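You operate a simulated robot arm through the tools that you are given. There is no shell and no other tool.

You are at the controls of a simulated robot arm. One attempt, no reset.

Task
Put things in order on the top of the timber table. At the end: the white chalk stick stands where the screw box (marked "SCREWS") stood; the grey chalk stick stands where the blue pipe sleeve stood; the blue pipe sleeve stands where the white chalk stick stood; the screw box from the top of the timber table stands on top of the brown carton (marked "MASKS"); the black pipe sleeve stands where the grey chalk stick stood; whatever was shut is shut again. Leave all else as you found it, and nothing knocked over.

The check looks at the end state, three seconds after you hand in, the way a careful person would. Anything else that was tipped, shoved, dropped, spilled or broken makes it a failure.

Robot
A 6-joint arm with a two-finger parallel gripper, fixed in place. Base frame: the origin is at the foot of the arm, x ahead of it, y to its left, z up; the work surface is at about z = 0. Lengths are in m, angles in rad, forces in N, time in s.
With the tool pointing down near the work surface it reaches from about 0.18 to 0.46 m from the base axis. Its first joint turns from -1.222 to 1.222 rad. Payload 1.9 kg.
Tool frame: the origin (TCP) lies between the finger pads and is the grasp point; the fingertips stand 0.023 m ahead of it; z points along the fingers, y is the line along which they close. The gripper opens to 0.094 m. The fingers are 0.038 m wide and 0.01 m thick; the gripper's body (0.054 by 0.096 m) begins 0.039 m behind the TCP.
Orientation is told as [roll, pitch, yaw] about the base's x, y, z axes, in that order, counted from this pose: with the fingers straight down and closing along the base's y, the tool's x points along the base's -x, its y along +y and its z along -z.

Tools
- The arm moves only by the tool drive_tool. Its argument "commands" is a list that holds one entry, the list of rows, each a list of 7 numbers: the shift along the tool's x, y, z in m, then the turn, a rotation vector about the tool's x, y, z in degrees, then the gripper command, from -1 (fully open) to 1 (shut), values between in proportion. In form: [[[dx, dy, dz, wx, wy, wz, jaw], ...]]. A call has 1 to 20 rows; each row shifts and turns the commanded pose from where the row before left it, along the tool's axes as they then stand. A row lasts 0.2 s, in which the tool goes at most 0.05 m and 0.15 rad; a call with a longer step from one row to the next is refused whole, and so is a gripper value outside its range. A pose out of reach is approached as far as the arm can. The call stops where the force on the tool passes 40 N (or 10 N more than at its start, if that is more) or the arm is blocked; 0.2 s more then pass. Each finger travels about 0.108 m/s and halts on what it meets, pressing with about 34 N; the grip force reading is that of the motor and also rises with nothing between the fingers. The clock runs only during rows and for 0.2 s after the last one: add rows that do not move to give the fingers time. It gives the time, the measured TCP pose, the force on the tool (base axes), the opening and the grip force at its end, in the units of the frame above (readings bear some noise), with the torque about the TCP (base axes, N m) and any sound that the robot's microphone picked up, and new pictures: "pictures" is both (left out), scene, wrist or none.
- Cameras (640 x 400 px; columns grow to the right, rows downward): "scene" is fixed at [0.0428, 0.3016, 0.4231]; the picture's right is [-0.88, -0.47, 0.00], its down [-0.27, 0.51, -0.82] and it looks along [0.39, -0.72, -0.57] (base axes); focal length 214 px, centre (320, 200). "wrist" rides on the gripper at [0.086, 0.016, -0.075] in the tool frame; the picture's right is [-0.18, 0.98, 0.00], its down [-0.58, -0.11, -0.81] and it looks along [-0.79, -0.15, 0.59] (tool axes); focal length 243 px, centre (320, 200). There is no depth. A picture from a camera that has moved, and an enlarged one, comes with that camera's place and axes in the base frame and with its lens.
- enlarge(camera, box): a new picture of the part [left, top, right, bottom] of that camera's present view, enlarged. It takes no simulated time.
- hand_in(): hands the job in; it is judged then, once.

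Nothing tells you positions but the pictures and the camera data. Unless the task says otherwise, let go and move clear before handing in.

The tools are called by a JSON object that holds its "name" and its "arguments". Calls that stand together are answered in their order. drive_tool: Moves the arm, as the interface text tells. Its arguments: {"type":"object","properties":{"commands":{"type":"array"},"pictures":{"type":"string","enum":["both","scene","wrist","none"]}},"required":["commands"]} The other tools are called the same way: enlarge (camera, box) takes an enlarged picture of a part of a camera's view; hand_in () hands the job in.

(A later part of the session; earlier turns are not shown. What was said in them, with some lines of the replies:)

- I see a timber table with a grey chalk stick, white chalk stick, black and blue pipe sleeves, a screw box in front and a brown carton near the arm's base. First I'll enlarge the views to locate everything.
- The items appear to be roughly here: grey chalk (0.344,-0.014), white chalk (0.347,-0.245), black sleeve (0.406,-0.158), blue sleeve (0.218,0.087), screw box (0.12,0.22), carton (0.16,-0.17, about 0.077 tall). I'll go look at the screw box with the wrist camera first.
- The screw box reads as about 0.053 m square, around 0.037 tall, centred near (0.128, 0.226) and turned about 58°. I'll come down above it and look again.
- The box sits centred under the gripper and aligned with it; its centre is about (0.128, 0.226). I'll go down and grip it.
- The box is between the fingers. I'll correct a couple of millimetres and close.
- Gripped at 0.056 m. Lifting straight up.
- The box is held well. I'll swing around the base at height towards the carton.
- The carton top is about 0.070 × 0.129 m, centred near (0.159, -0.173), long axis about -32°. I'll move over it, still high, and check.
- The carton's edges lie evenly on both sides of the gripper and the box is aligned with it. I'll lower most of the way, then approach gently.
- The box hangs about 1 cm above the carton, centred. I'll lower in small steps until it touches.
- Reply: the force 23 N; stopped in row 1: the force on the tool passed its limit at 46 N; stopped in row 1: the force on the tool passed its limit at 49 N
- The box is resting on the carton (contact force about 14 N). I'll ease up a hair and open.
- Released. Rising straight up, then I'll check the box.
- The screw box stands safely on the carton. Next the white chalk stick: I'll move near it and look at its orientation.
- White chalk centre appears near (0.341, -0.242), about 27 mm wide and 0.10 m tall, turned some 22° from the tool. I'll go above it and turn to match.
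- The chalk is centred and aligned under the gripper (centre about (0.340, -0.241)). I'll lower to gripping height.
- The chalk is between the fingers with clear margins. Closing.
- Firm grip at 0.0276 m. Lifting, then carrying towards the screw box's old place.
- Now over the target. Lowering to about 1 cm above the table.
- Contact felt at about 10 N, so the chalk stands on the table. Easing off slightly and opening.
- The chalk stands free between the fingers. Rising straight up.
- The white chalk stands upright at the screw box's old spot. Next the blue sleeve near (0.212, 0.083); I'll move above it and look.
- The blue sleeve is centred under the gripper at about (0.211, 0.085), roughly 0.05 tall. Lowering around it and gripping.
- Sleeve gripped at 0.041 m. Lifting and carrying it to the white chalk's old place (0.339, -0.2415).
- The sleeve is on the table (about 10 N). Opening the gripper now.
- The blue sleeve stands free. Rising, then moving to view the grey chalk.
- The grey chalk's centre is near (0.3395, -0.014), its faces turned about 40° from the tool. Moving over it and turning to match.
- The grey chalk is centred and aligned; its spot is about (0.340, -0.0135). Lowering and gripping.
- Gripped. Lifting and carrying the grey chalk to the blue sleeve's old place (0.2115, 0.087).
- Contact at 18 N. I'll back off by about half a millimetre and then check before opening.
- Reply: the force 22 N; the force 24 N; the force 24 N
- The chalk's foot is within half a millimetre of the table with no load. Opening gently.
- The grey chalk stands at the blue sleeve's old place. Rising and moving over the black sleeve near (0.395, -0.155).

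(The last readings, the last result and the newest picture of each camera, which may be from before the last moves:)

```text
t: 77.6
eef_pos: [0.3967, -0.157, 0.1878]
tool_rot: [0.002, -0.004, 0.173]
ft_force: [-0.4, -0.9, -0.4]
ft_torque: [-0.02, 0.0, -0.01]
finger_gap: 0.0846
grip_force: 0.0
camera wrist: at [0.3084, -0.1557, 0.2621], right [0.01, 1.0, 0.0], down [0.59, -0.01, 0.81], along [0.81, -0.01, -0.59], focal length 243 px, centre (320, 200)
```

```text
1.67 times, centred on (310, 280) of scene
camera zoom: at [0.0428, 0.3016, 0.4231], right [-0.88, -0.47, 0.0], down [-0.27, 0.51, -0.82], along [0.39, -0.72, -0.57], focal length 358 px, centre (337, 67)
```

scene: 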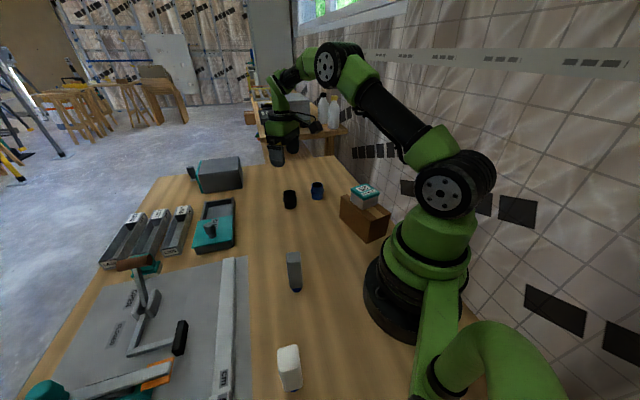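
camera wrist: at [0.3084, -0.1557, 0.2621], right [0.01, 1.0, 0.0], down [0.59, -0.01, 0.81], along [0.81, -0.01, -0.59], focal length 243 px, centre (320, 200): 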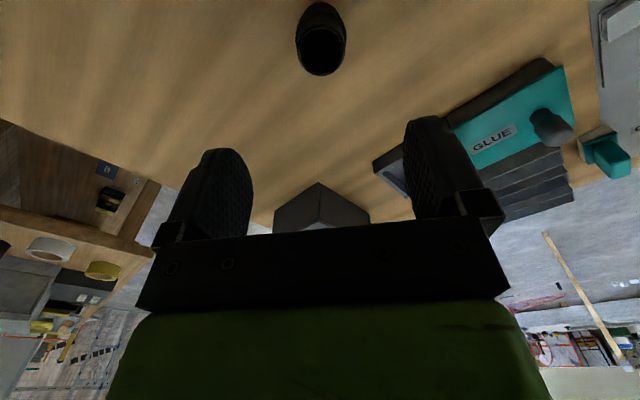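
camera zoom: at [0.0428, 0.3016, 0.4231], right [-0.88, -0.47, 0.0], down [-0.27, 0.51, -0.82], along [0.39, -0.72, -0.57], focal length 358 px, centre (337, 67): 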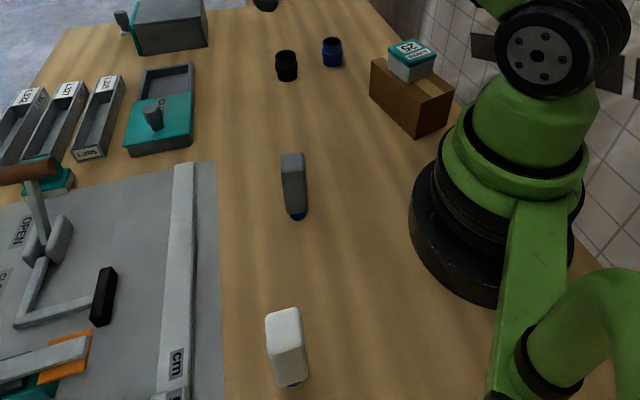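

The black sleeve is centred under the gripper. Lowering around it.

{"name": "drive_tool", "arguments": {"commands": [[[0.001, 0.001, 0.035, 0, 0, 0, -0.8], [0, 0, 0.035, 0, 0, 0, -0.8], [0, 0, 0.035, 0, 0, 0, -0.8], [0, 0, 0.03, 0, 0, 0, -0.8], [0, 0, 0.013, 0, 0, 0, -0.8], [0, 0, 0.0065, 0, 0, 0, -0.8], [0, 0, 0, 0, 0, 0, -0.8]]]}}

```text
t: 79.2
eef_pos: [0.3928, -0.1533, 0.0316]
tool_rot: [0.001, -0.003, 0.175]
ft_force: [-1.0, -0.5, 0.7]
ft_torque: [-0.03, 0.0, -0.03]
finger_gap: 0.0845
grip_force: 0.1
camera wrist: at [0.3053, -0.153, 0.1074], right [0.01, 1.0, 0.0], down [0.59, -0.01, 0.81], along [0.81, -0.01, -0.59], focal length 243 px, centre (320, 200)
```

scene: 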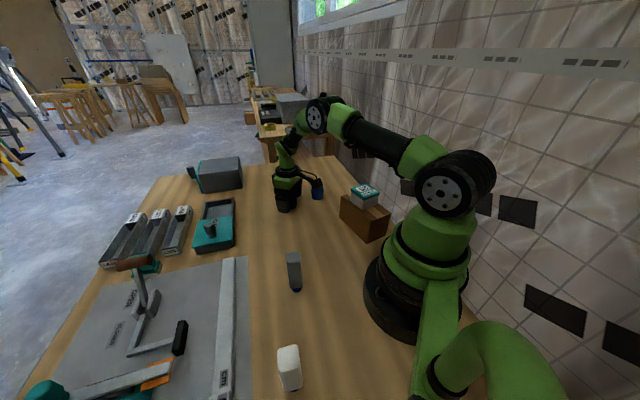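
wrist: 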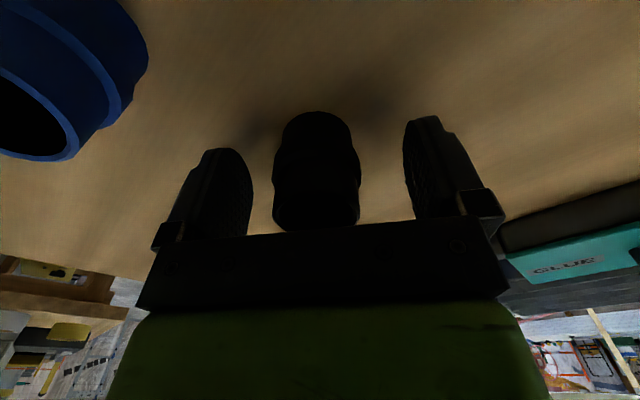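

{"name": "drive_tool", "arguments": {"commands": [[[-0.002, 0, 0, 0, 0, 0, -0.8], [0, 0, 0, 0, 0, 0, -0.4], [0, 0, 0, 0, 0, 0, 0], [0, 0, 0, 0, 0, 0, 0.4], [0, 0, 0, 0, 0, 0, 1], [0, 0, 0, 0, 0, 0, 1], [0, 0, 0, 0, 0, 0, 1]]], "pictures": "wrist"}}

```text
t: 80.8
eef_pos: [0.396, -0.1542, 0.033]
tool_rot: [0.001, -0.003, 0.174]
ft_force: [0.3, -0.1, 2.4]
ft_torque: [0.06, 0.01, -0.04]
finger_gap: 0.0395
grip_force: 34.0
camera wrist: at [0.3082, -0.1533, 0.1079], right [0.01, 1.0, 0.0], down [0.59, -0.01, 0.81], along [0.81, -0.01, -0.59], focal length 243 px, centre (320, 200)
```

wrist: 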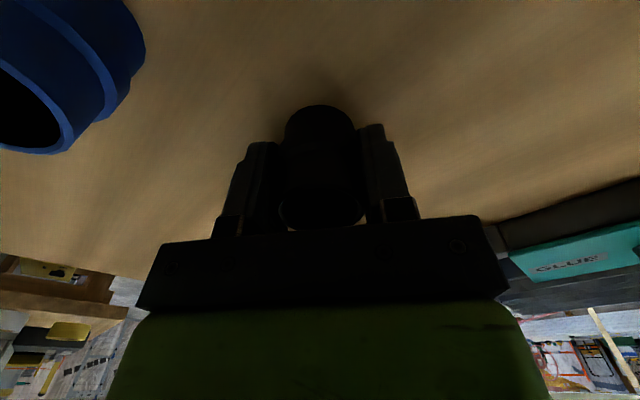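

Gripped at 0.0395 m. Lifting and carrying it to the grey chalk's old place (0.340, -0.014).

{"name": "drive_tool", "arguments": {"commands": [[[0, 0, -0.01, 0, 0, 0, 1], [0, 0, -0.04, 0, 0, 0, 1], [0, 0, -0.045, 0, 0, 0, 1], [0, 0, -0.045, 0, 0, 0, 1], [0.00773, 0.0369, 0, 0, 0, 0, 1], [0.00773, 0.0369, 0, 0, 0, 0, 1], [0.00773, 0.0369, 0, 0, 0, 0, 1], [0.00773, 0.0369, 0, 0, 0, 0, 1], [0, 0, 0, 0, 0, 0, 1], [0, 0, 0, 0, 0, 0, 1]]]}}

```text
t: 83.0
eef_pos: [0.3395, -0.0137, 0.1763]
tool_rot: [0.004, -0.003, 0.174]
ft_force: [-0.1, 0.2, 0.0]
ft_torque: [0.02, 0.02, 0.01]
finger_gap: 0.0394
grip_force: 34.0
camera wrist: at [0.2513, -0.0126, 0.2505], right [0.01, 1.0, 0.0], down [0.59, -0.01, 0.81], along [0.81, -0.01, -0.59], focal length 243 px, centre (320, 200)
```

scene: 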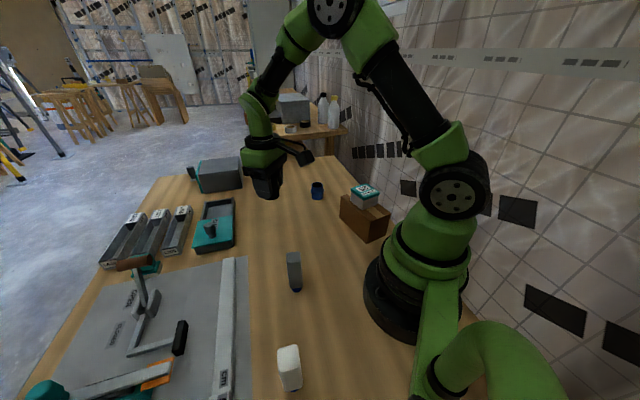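
wrist: 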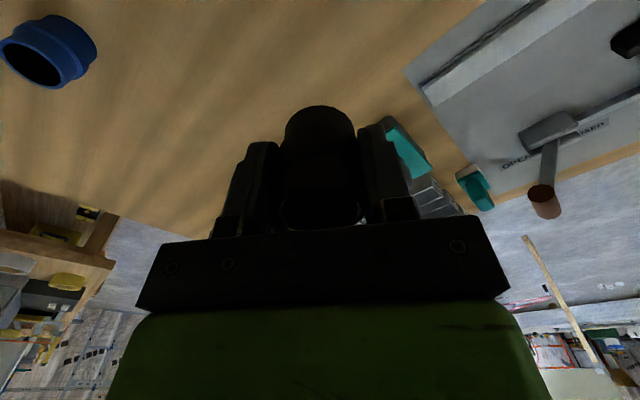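

{"name": "drive_tool", "arguments": {"commands": [[[-0.001, -0.0005, 0.04, 0, 0, 0, 1], [0, 0, 0.04, 0, 0, 0, 1], [0, 0, 0.035, 0, 0, 0, 1], [0, 0, 0.015, 0, 0, 0, 1], [0, 0, 0, 0, 0, 0, 1]]]}}

```text
t: 84.2
eef_pos: [0.3413, -0.015, 0.0452]
tool_rot: [0.0, -0.003, 0.172]
ft_force: [-0.5, -0.6, -0.5]
ft_torque: [0.0, 0.0, 0.03]
finger_gap: 0.0392
grip_force: 34.3
camera wrist: at [0.2531, -0.0153, 0.1194], right [0.01, 1.0, 0.0], down [0.59, -0.01, 0.81], along [0.81, -0.01, -0.59], focal length 243 px, centre (320, 200)
```

scene: 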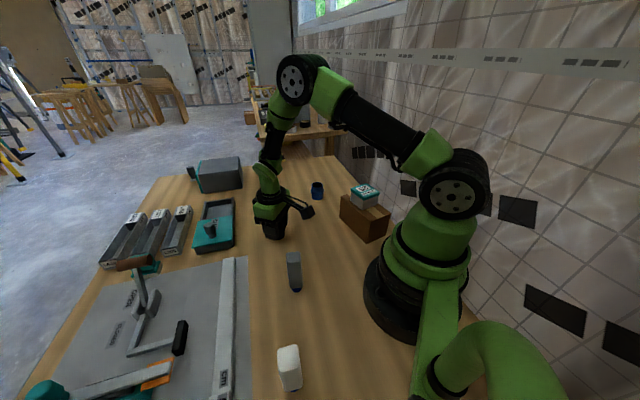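
wrist: 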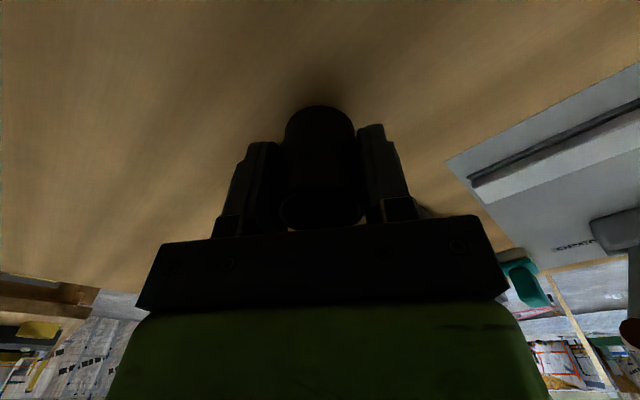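

{"name": "drive_tool", "arguments": {"commands": [[[0, 0.002, 0.004, 0, 0, 0, 1], [0, 0, 0.004, 0, 0, 0, 1], [0, 0, 0.0015, 0, 0, 0, 1], [0, 0, 0, 0, 0, 0, 1]]], "pictures": "none"}}

```text
t: 85.2
eef_pos: [0.3413, -0.0095, 0.0355]
tool_rot: [0.002, -0.003, 0.176]
ft_force: [0.4, 0.0, -0.2]
ft_torque: [0.03, -0.02, 0.0]
finger_gap: 0.0396
grip_force: 33.8
```

{"name": "drive_tool", "arguments": {"commands": [[[0, 0, 0.0006, 0, 0, 0, 1], [0, 0, 0, 0, 0, 0, 1]]], "pictures": "wrist"}}

```text
t: 85.8
eef_pos: [0.3405, -0.0111, 0.0346]
tool_rot: [0.002, -0.005, 0.173]
ft_force: [1.1, 0.0, 1.0]
ft_torque: [-0.02, -0.03, -0.04]
finger_gap: 0.0394
grip_force: 34.2
camera wrist: at [0.2526, -0.0111, 0.1095], right [0.01, 1.0, 0.0], down [0.59, -0.01, 0.81], along [0.81, -0.01, -0.59], focal length 243 px, centre (320, 200)
```

wrist: 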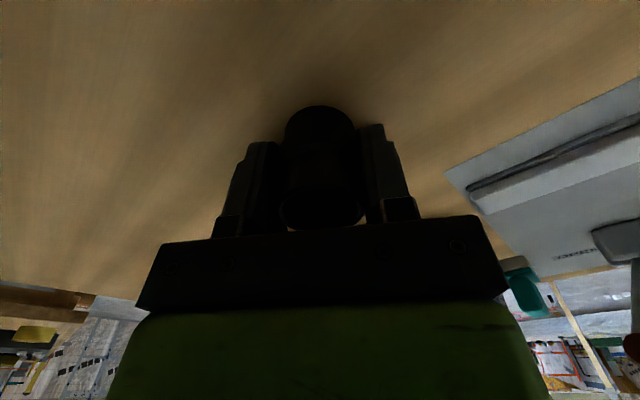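

{"name": "drive_tool", "arguments": {"commands": [[[0, -0.0012, 0.0005, 0, 0, 0, 1], [0, 0, 0, 0, 0, 0, 1]]], "pictures": "none"}}

```text
t: 86.4
eef_pos: [0.3403, -0.0129, 0.0348]
tool_rot: [0.003, -0.005, 0.175]
ft_force: [0.6, 0.3, 0.2]
ft_torque: [0.01, 0.0, -0.01]
finger_gap: 0.0395
grip_force: 33.7
```

{"name": "drive_tool", "arguments": {"commands": [[[0, 0, 0.0006, 0, 0, 0, 1], [0, 0, 0, 0, 0, 0, 1]]], "pictures": "none"}}

```text
t: 87.0
eef_pos: [0.3427, -0.0136, 0.0339]
tool_rot: [0.003, -0.004, 0.173]
ft_force: [-0.2, 0.2, 0.3]
ft_torque: [0.03, -0.01, 0.0]
finger_gap: 0.0396
grip_force: 34.5
```

{"name": "drive_tool", "arguments": {"commands": [[[0, 0, 0.0005, 0, 0, 0, 1], [0, 0, 0, 0, 0, 0, 1]]], "pictures": "none"}}

```text
t: 87.6
eef_pos: [0.3421, -0.0121, 0.0335]
tool_rot: [0.0, -0.003, 0.173]
ft_force: [0.8, 0.5, -0.2]
ft_torque: [0.03, 0.01, 0.01]
finger_gap: 0.0395
grip_force: 34.0
```

{"name": "drive_tool", "arguments": {"commands": [[[0, 0, 0.0005, 0, 0, 0, 1], [0, 0, 0, 0, 0, 0, 1]]], "pictures": "none"}}

```text
t: 88.2
eef_pos: [0.3414, -0.0133, 0.0345]
tool_rot: [0.002, -0.002, 0.175]
ft_force: [-1.1, 0.2, 2.9]
ft_torque: [0.05, 0.04, 0.0]
finger_gap: 0.0395
grip_force: 33.9
```

{"name": "drive_tool", "arguments": {"commands": [[[0, 0, 0.0003, 0, 0, 0, 1], [0, 0, 0, 0, 0, 0, 1]]], "pictures": "none"}}

```text
t: 88.8
eef_pos: [0.3418, -0.013, 0.0326]
tool_rot: [0.002, -0.003, 0.174]
ft_force: [-7.2, 0.0, 17.8]
ft_torque: [0.01, 0.22, 0.02]
finger_gap: 0.0394
grip_force: 33.8
```

Contact felt; the black sleeve is on the table. Opening.

{"name": "drive_tool", "arguments": {"commands": [[[0, 0, -0.0003, 0, 0, 0, 1], [0, 0, 0, 0, 0, 0, 0], [0, 0, 0, 0, 0, 0, -0.4], [0, 0, 0, 0, 0, 0, -0.7], [0, 0, 0, 0, 0, 0, -0.7]]]}}

```text
t: 90.0
eef_pos: [0.3429, -0.0124, 0.0336]
tool_rot: [0.002, -0.005, 0.175]
ft_force: [-0.8, 0.0, 0.3]
ft_torque: [0.02, -0.01, 0.0]
finger_gap: 0.0797
grip_force: 0.1
camera wrist: at [0.254, -0.0126, 0.1077], right [0.01, 1.0, 0.0], down [0.59, -0.01, 0.81], along [0.81, -0.01, -0.59], focal length 243 px, centre (320, 200)
```

scene: 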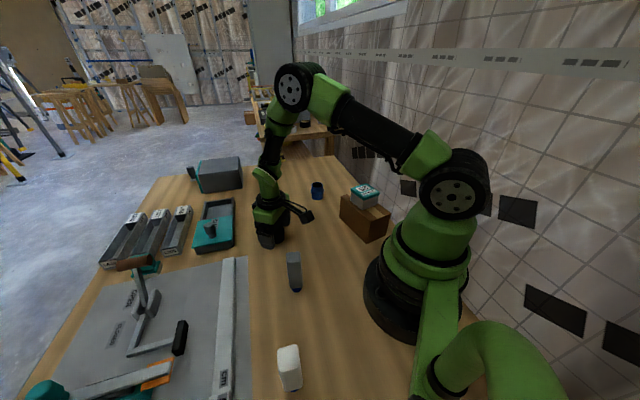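
wrist: 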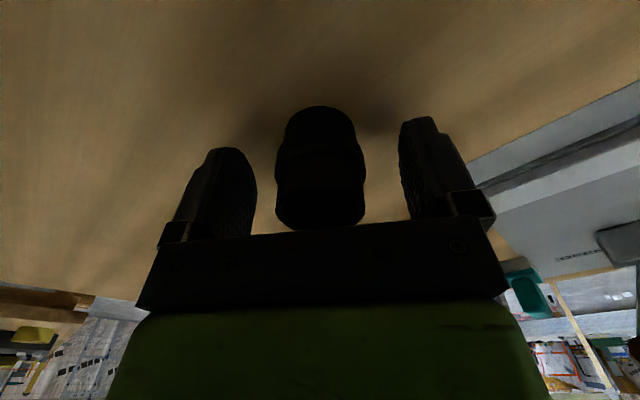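

Rising clear and checking everything.

{"name": "drive_tool", "arguments": {"commands": [[[0, 0, -0.01, 0, 0, 0, -0.7], [0, 0, -0.04, 0, 0, 0, -0.7], [0, 0, -0.049, 0, 0, 0, -0.7], [0, 0, -0.049, 0, 0, 0, -0.8], [0, 0, -0.049, 0, 0, 0, -1], [0, 0, -0.049, 0, 0, 0, -1], [0, 0, -0.045, 0, 0, 0, -1], [0, 0, 0, 0, 0, 0, -1], [0, 0, 0, 0, 0, 0, -1]]]}}

{"name": "enlarge", "arguments": {"camera": "scene", "box": [240, 150, 400, 250]}}

{"name": "enlarge", "arguments": {"camera": "scene", "box": [200, 240, 400, 400]}}

{"name": "enlarge", "arguments": {"camera": "scene", "box": [80, 140, 280, 280]}}

```text
t: 92.0
eef_pos: [0.3418, -0.0123, 0.3233]
tool_rot: [0.002, -0.003, 0.175]
ft_force: [0.1, 0.4, -0.3]
ft_torque: [-0.02, 0.02, 0.06]
finger_gap: 0.094
grip_force: 0.0
camera wrist: at [0.2541, -0.0117, 0.3978], right [0.01, 1.0, 0.0], down [0.59, -0.01, 0.81], along [0.81, -0.01, -0.59], focal length 243 px, centre (320, 200)
```

scene: 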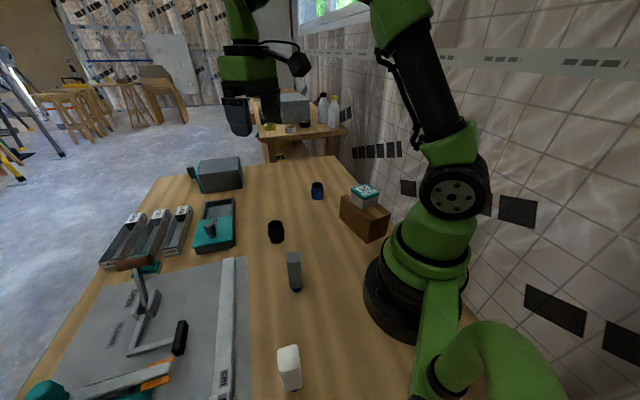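
wrist: 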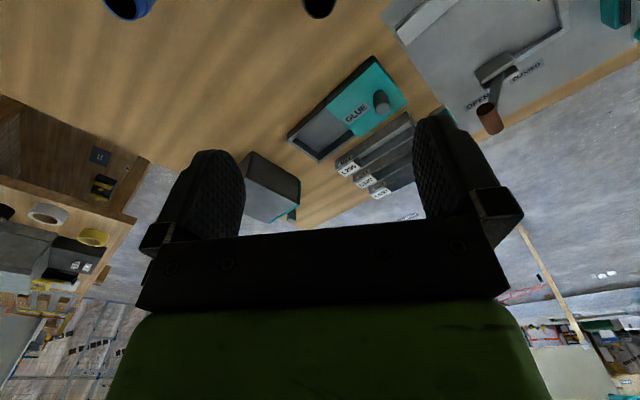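

```text
4.00 times, centred on (320, 200) of scene
camera zoom: at [0.0428, 0.3016, 0.4231], right [-0.88, -0.47, 0.0], down [-0.27, 0.51, -0.82], along [0.39, -0.72, -0.57], focal length 858 px, centre (320, 200)
```

zoom: 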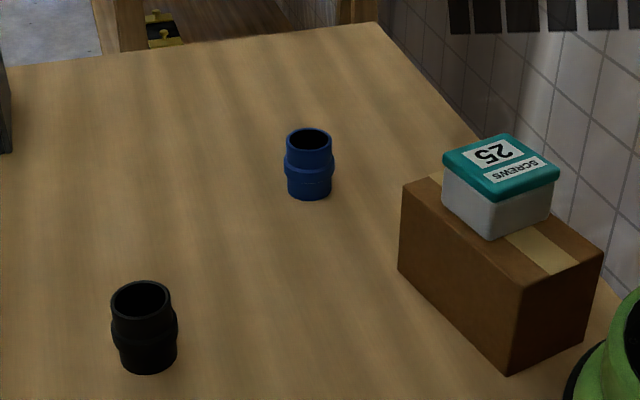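

```text
2.50 times, centred on (300, 320) of scene
camera zoom: at [0.0428, 0.3016, 0.4231], right [-0.88, -0.47, 0.0], down [-0.27, 0.51, -0.82], along [0.39, -0.72, -0.57], focal length 536 px, centre (370, -100)
```

zoom: 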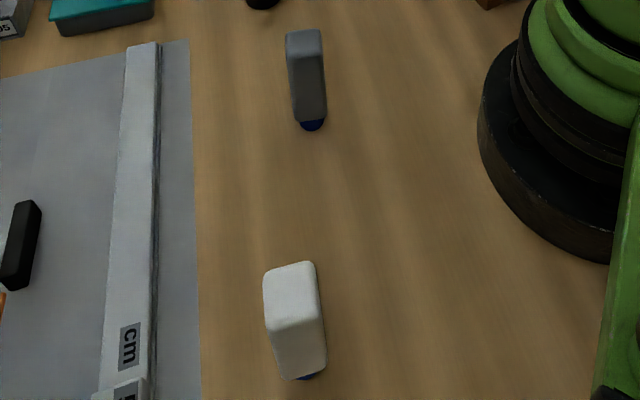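

```text
2.86 times, centred on (180, 210) of scene
camera zoom: at [0.0428, 0.3016, 0.4231], right [-0.88, -0.47, 0.0], down [-0.27, 0.51, -0.82], along [0.39, -0.72, -0.57], focal length 613 px, centre (720, 171)
```

zoom: 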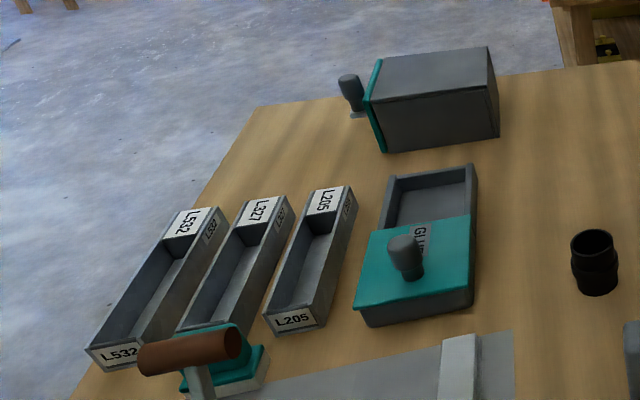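

All five items are in place: the white chalk is at the screw box's spot and the grey chalk at the blue sleeve's. The blue sleeve is at the white chalk's spot and the black sleeve at the grey chalk's. The screw box stands on the carton. Everything is upright, nothing else has moved or been opened, and the gripper is open and well clear, so I'm handing in.

{"name": "hand_in", "arguments": {}}

```text
The job is handed in.
```

I've handed the job in. In the last pictures before that, every item was upright and in its place:

- **White chalk stick:** stands where the screw box stood.
- **Grey chalk stick:** stands where the blue pipe sleeve stood.
- **Blue pipe sleeve:** stands where the white chalk stick stood.
- **Black pipe sleeve:** stands where the grey chalk stick stood.
- **Screw box:** sits near the middle of the brown carton's top.

By the camera readings, each piece on the table is within about 2 mm of its target spot.

Nothing had to be opened, so there was nothing to shut again. I saw no change to anything else on the table. The gripper was empty, open and well above everything when I handed in.
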